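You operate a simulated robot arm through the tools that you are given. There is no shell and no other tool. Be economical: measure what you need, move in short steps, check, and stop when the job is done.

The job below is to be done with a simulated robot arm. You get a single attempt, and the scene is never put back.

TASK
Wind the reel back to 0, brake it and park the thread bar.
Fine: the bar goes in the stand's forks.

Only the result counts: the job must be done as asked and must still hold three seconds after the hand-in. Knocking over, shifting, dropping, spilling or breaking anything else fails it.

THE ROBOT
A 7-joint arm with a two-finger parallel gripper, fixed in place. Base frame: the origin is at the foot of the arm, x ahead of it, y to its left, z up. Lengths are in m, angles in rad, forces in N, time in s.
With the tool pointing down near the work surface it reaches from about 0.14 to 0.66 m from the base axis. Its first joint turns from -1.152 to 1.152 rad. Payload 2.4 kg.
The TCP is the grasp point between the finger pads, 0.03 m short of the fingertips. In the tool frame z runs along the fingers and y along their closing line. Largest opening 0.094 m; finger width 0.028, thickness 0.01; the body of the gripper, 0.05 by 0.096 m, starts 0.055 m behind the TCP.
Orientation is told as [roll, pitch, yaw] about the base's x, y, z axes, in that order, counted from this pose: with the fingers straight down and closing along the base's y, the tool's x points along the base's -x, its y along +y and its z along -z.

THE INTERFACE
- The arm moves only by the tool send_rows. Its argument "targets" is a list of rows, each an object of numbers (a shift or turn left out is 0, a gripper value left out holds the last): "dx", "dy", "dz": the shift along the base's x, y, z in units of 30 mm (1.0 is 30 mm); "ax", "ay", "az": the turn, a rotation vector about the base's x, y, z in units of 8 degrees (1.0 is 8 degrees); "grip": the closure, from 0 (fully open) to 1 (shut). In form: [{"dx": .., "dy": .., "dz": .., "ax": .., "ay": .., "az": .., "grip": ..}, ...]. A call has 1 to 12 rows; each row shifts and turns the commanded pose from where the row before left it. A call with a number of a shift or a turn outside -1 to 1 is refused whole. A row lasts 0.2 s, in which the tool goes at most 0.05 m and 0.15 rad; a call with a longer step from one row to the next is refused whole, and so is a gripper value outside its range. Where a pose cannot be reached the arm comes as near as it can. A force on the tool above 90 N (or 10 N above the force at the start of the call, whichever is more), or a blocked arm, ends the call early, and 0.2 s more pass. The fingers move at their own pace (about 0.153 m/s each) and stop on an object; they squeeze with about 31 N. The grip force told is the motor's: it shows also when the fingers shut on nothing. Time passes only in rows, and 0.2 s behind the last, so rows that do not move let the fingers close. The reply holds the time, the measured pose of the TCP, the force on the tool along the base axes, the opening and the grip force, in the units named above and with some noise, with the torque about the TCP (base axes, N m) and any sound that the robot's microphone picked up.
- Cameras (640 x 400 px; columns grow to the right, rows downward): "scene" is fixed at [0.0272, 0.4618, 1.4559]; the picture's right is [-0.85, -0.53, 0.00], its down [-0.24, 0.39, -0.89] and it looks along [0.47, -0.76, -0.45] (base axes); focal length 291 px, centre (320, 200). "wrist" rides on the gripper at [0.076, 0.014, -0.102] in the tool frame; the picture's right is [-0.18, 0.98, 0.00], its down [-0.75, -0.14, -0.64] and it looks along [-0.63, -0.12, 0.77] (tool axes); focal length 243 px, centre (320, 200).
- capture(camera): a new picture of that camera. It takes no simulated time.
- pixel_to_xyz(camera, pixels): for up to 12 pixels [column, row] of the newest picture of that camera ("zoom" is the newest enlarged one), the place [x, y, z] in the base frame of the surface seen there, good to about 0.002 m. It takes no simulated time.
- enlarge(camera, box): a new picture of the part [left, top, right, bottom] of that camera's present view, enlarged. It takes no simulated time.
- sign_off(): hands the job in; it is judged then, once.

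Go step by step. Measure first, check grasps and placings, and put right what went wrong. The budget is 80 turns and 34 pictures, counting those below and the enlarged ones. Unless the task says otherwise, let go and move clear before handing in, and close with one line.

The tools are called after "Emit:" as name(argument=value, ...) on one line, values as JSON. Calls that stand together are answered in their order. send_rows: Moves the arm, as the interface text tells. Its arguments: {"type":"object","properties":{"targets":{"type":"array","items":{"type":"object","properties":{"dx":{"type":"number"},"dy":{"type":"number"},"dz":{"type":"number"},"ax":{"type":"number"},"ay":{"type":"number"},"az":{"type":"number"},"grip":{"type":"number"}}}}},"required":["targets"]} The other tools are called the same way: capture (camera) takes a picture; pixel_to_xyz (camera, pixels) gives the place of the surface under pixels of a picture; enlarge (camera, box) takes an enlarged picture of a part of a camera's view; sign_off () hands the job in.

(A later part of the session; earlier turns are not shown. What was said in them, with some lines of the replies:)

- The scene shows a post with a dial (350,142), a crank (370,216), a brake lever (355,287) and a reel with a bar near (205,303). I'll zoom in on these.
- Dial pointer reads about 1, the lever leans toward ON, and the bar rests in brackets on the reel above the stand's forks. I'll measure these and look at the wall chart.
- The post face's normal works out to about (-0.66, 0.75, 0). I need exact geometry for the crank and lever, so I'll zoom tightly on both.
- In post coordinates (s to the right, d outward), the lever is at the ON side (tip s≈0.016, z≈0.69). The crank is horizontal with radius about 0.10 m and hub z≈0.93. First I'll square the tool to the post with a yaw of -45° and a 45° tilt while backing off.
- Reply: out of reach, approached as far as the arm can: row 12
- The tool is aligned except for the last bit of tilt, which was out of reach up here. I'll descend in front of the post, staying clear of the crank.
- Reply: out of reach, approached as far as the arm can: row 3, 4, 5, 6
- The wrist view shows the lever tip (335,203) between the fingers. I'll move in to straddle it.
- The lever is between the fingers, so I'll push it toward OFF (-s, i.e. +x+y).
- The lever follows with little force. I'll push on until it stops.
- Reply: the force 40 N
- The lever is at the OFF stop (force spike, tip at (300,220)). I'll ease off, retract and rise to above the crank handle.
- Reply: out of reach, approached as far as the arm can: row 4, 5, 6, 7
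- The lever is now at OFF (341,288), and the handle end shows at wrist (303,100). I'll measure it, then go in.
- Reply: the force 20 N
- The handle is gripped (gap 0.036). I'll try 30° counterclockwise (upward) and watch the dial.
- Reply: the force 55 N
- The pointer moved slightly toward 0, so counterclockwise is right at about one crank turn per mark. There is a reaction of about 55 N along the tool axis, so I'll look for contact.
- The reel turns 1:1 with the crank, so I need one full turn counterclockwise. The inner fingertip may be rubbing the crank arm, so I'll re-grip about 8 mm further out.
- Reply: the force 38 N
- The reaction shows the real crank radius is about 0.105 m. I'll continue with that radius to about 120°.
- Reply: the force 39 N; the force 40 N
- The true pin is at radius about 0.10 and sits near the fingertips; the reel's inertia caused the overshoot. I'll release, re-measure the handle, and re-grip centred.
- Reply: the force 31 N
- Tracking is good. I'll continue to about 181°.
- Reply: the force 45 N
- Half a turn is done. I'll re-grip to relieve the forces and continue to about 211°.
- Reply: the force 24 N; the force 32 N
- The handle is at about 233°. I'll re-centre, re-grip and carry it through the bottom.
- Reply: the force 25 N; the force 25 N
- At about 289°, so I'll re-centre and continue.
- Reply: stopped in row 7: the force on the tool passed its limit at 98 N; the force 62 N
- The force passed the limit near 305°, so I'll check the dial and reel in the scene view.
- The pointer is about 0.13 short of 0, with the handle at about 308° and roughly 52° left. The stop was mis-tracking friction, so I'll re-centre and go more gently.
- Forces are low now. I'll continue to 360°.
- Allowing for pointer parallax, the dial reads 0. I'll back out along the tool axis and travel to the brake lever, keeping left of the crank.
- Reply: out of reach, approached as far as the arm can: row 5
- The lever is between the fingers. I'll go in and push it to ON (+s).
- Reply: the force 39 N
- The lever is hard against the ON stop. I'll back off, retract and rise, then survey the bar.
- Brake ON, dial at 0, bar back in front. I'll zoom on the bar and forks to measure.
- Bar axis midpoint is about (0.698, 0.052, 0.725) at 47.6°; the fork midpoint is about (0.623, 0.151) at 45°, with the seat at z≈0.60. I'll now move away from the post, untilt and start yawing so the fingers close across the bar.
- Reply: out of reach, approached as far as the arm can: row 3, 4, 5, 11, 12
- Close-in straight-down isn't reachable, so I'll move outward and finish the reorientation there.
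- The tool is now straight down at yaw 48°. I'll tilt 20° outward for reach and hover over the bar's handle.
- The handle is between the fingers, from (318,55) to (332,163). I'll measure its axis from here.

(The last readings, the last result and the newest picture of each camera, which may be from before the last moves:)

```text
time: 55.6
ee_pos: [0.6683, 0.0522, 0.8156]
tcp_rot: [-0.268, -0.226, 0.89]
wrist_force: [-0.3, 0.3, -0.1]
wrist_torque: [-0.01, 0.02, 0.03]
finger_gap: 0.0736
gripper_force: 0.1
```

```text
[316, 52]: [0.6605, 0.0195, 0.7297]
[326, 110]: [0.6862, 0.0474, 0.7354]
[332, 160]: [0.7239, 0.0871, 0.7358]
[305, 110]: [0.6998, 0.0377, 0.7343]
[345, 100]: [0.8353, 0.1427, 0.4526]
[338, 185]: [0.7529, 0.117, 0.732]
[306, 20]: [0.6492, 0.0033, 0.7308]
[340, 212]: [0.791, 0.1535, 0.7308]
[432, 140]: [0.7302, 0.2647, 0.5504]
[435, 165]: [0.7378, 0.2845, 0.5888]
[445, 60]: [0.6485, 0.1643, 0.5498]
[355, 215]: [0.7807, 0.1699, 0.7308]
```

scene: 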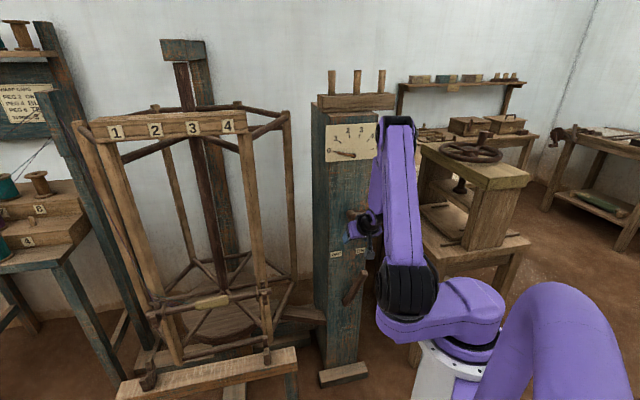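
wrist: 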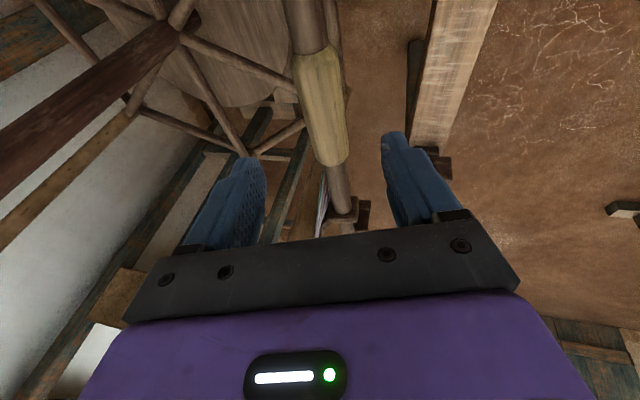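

Emit:
send_rows(targets=[{"dx": 0.22, "dz": -0.73}, {"dx": 0.22, "dz": -0.73}, {"dx": 0.22, "dz": -0.73}, {"dx": 0.213, "dz": -0.71}, {}])

Emit:
send_rows(targets=[{"grip": 0.9}, {}, {}, {}])

```text
time: 56.8
ee_pos: [0.6931, 0.0517, 0.7307]
tcp_rot: [-0.27, -0.225, 0.891]
wrist_force: [0.0, -0.4, 0.3]
wrist_torque: [-0.04, 0.0, -0.03]
finger_gap: 0.0732
gripper_force: 0.1
```

```text
time: 57.8
ee_pos: [0.6954, 0.0523, 0.7329]
tcp_rot: [-0.272, -0.228, 0.889]
wrist_force: [2.8, -6.2, 14.0]
wrist_torque: [-0.44, 0.14, 0.22]
finger_gap: 0.0343
gripper_force: 31.3
```

The handle is gripped (gap 0.034). I'll lift the bar out of the reel hooks.

Emit:
send_rows(targets=[{"dz": 0.3}, {"dz": 0.4}, {"dz": 0.5}, {"dz": 0.5}, {"dz": 0.5}, {}])

Emit:
enlarge(camera="scene", box=[115, 280, 305, 400])

```text
time: 59.2
ee_pos: [0.6922, 0.0522, 0.7944]
tcp_rot: [-0.267, -0.225, 0.891]
wrist_force: [-0.4, -0.2, -2.6]
wrist_torque: [0.0, -0.03, -0.01]
finger_gap: 0.0333
gripper_force: 31.0
```

```text
3.33 times, centred on (210, 340) of scene
```

zoom: 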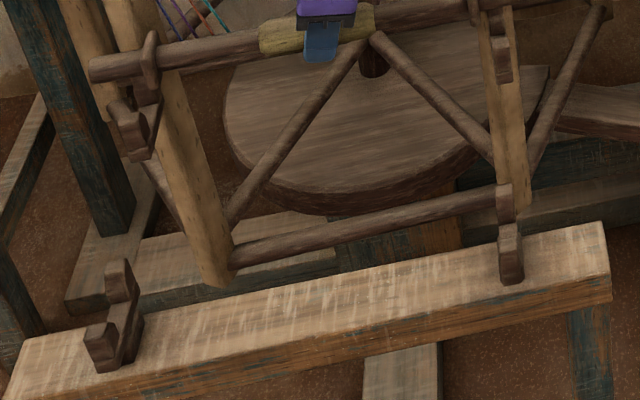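

The bar is lifted clear and level. I'll measure bar points and fork slot edges in this picture.

Emit:
pixel_to_xyz(camera="zoom", pixels=[[95, 66], [150, 50], [185, 50], [240, 41], [395, 18], [440, 10], [280, 38], [92, 75], [262, 42], [374, 20], [132, 62], [220, 44]])

Emit:
pixel_to_xyz(camera="zoom", pixels=[[118, 290], [112, 280], [95, 335], [104, 326], [120, 330], [108, 316], [133, 320], [510, 235], [506, 228], [506, 210], [516, 250], [498, 190]])

```text
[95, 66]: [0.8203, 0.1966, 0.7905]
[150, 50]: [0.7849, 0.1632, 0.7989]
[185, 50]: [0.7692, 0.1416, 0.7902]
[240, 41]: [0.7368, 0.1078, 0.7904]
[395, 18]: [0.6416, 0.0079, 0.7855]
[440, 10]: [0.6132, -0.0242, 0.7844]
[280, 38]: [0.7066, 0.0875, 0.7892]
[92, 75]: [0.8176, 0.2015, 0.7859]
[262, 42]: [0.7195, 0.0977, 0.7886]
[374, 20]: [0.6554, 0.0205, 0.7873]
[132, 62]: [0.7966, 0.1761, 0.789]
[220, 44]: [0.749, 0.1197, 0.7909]
```

```text
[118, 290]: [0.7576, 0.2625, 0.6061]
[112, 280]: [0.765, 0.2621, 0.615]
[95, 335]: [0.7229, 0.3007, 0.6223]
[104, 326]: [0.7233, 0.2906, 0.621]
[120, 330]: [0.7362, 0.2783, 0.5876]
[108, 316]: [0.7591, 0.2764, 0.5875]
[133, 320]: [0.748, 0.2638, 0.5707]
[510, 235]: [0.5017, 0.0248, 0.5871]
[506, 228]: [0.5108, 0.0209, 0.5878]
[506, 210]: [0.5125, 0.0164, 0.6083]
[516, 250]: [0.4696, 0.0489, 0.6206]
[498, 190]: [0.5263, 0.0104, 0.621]
```

Seat floor z≈0.5875, slot centre d≈-0.333, fork midpoint along the bar w≈0.549, and the bar axis is about 12 mm below the TCP. I'll carry the bar above the forks, turning it -1.8°.

Emit:
send_rows(targets=[{"dx": -0.2, "dy": 0.28}, {"dx": -0.4, "dy": 0.58, "az": -0.045}, {"dx": -0.47, "dy": 0.67, "az": -0.045}, {"dx": -0.47, "dy": 0.67, "az": -0.045, "ax": -0.025, "ay": 0.025}, {"dx": -0.4, "dy": 0.58, "az": -0.045, "ax": -0.025, "ay": 0.025}, {"dx": -0.4, "dy": 0.56, "az": -0.045}, {}, {"dz": -0.7}, {"dz": -0.9}, {"dz": -0.9}, {"dz": -0.7}, {"dz": -0.5}])

Emit:
send_rows(targets=[{"dz": -0.3}, {}])

Emit:
enlarge(camera="scene", box=[115, 280, 305, 400])

```text
time: 61.8
ee_pos: [0.621, 0.1518, 0.6833]
tcp_rot: [-0.266, -0.215, 0.859]
wrist_force: [0.5, -0.8, -2.5]
wrist_torque: [-0.02, 0.0, 0.01]
finger_gap: 0.0336
gripper_force: 30.5
```

```text
time: 62.4
ee_pos: [0.6217, 0.1528, 0.6739]
tcp_rot: [-0.268, -0.216, 0.858]
wrist_force: [-0.1, -0.1, -3.1]
wrist_torque: [-0.01, 0.0, -0.04]
finger_gap: 0.0334
gripper_force: 30.8
```

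```text
3.33 times, centred on (210, 340) of scene
```

zoom: 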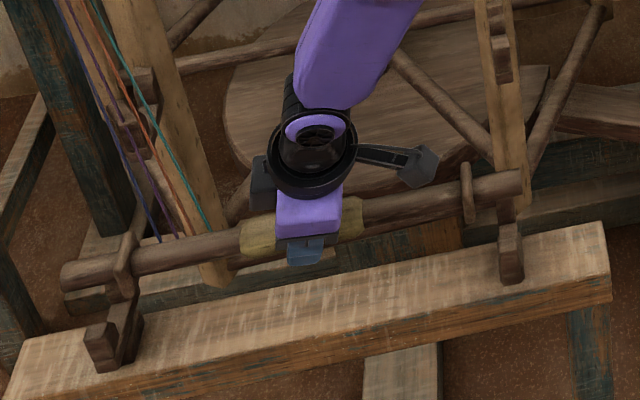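

The bar hovers above the forks. I'll measure its ends and collars against the forks.

Emit:
pixel_to_xyz(camera="zoom", pixels=[[66, 272], [122, 262], [100, 266], [160, 253], [210, 243], [400, 205], [440, 198], [467, 192], [490, 188], [516, 184], [130, 335], [110, 350]])

```text
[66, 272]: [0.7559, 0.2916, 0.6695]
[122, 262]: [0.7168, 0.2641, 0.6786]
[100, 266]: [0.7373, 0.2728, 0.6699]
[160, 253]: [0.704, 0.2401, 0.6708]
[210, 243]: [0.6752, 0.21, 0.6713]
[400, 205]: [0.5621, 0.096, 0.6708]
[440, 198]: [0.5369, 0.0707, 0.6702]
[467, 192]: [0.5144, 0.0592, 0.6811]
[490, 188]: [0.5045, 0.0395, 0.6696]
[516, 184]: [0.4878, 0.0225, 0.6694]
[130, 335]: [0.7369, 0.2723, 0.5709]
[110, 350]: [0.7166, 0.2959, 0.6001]
```

The bar is level, at 45.1°, and centred to about 2 mm. I'll lower it into the slots.

Emit:
send_rows(targets=[{"dx": -0.04, "dy": 0.04, "dz": -0.3}, {"dz": -0.5}, {"dz": -0.5}, {"dz": -0.4}, {"dz": -0.25}, {"dz": -0.1}, {}])

```text
time: 64.0
ee_pos: [0.6215, 0.1546, 0.613]
tcp_rot: [-0.27, -0.218, 0.858]
wrist_force: [-0.1, 0.5, 2.5]
wrist_torque: [0.6, -0.64, -0.06]
finger_gap: 0.0335
gripper_force: 31.0
```

Contact is beginning (force went from -3 to +2.5 N). I'll lower a touch more.

Emit:
send_rows(targets=[{"dz": -0.06}, {"dz": -0.05}, {}])

```text
time: 64.8
ee_pos: [0.6236, 0.1546, 0.6114]
tcp_rot: [-0.272, -0.22, 0.862]
wrist_force: [-15.2, -1.6, 41.0]
wrist_torque: [-0.34, 0.47, -0.27]
finger_gap: 0.0334
gripper_force: 30.8
```

The bar is seated (41 N up). I'll relieve the push and open the fingers.

Emit:
send_rows(targets=[{"dz": 0.06}, {"grip": 0.6}, {"grip": 0.5}, {"grip": 0.3}, {}])

```text
time: 66.0
ee_pos: [0.6225, 0.1531, 0.6106]
tcp_rot: [-0.267, -0.215, 0.86]
wrist_force: [-0.8, 0.7, -0.3]
wrist_torque: [-0.01, 0.0, -0.01]
finger_gap: 0.0657
gripper_force: 0.1
```

Emit:
send_rows(targets=[{"dx": -0.17, "dz": 0.47}, {"dx": -0.34, "dz": 0.94}, {"dx": -0.34, "dz": 0.94}, {"dx": -0.34, "dz": 0.94}, {"dx": -0.34, "dz": 0.94}, {"dx": -0.6, "dz": 0.8}, {"dx": -0.8, "dz": 0.7}, {"dx": -0.8, "dz": 0.7}, {"dx": -0.8, "dz": 0.5}])

Emit:
capture(camera="scene")

```text
time: 68.0
ee_pos: [0.4846, 0.1541, 0.8206]
tcp_rot: [-0.251, -0.227, 0.781]
wrist_force: [1.0, 0.3, -0.5]
wrist_torque: [-0.05, 0.07, 0.08]
finger_gap: 0.0657
gripper_force: 0.0
```

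```text
0 pictures are left
```

scene: 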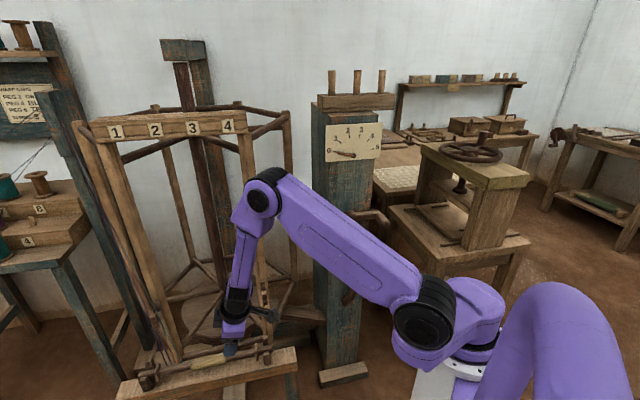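

The bar appears to lie in the forks (150,378)–(268,347) with the dial at 0. I'll check its heights.

Emit:
pixel_to_xyz(camera="scene", pixels=[[165, 371], [180, 367], [208, 359], [245, 352], [258, 350], [268, 347], [148, 377], [142, 379]])

```text
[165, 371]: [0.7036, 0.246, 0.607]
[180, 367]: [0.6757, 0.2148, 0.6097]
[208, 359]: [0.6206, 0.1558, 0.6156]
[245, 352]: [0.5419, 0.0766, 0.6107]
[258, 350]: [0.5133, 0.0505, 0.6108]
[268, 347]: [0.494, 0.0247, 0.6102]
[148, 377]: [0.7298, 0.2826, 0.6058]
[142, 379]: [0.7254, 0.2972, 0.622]
```

The bar sits level in both forks (surface z≈0.607–0.611), the brake is ON, the dial is at 0 and the arm is clear, so I'm handing in.

Emit:
sign_off()

```text
The job is handed in.
```

The reel is wound back to 0, the brake is ON, and the thread bar is parked in the stand's forks.
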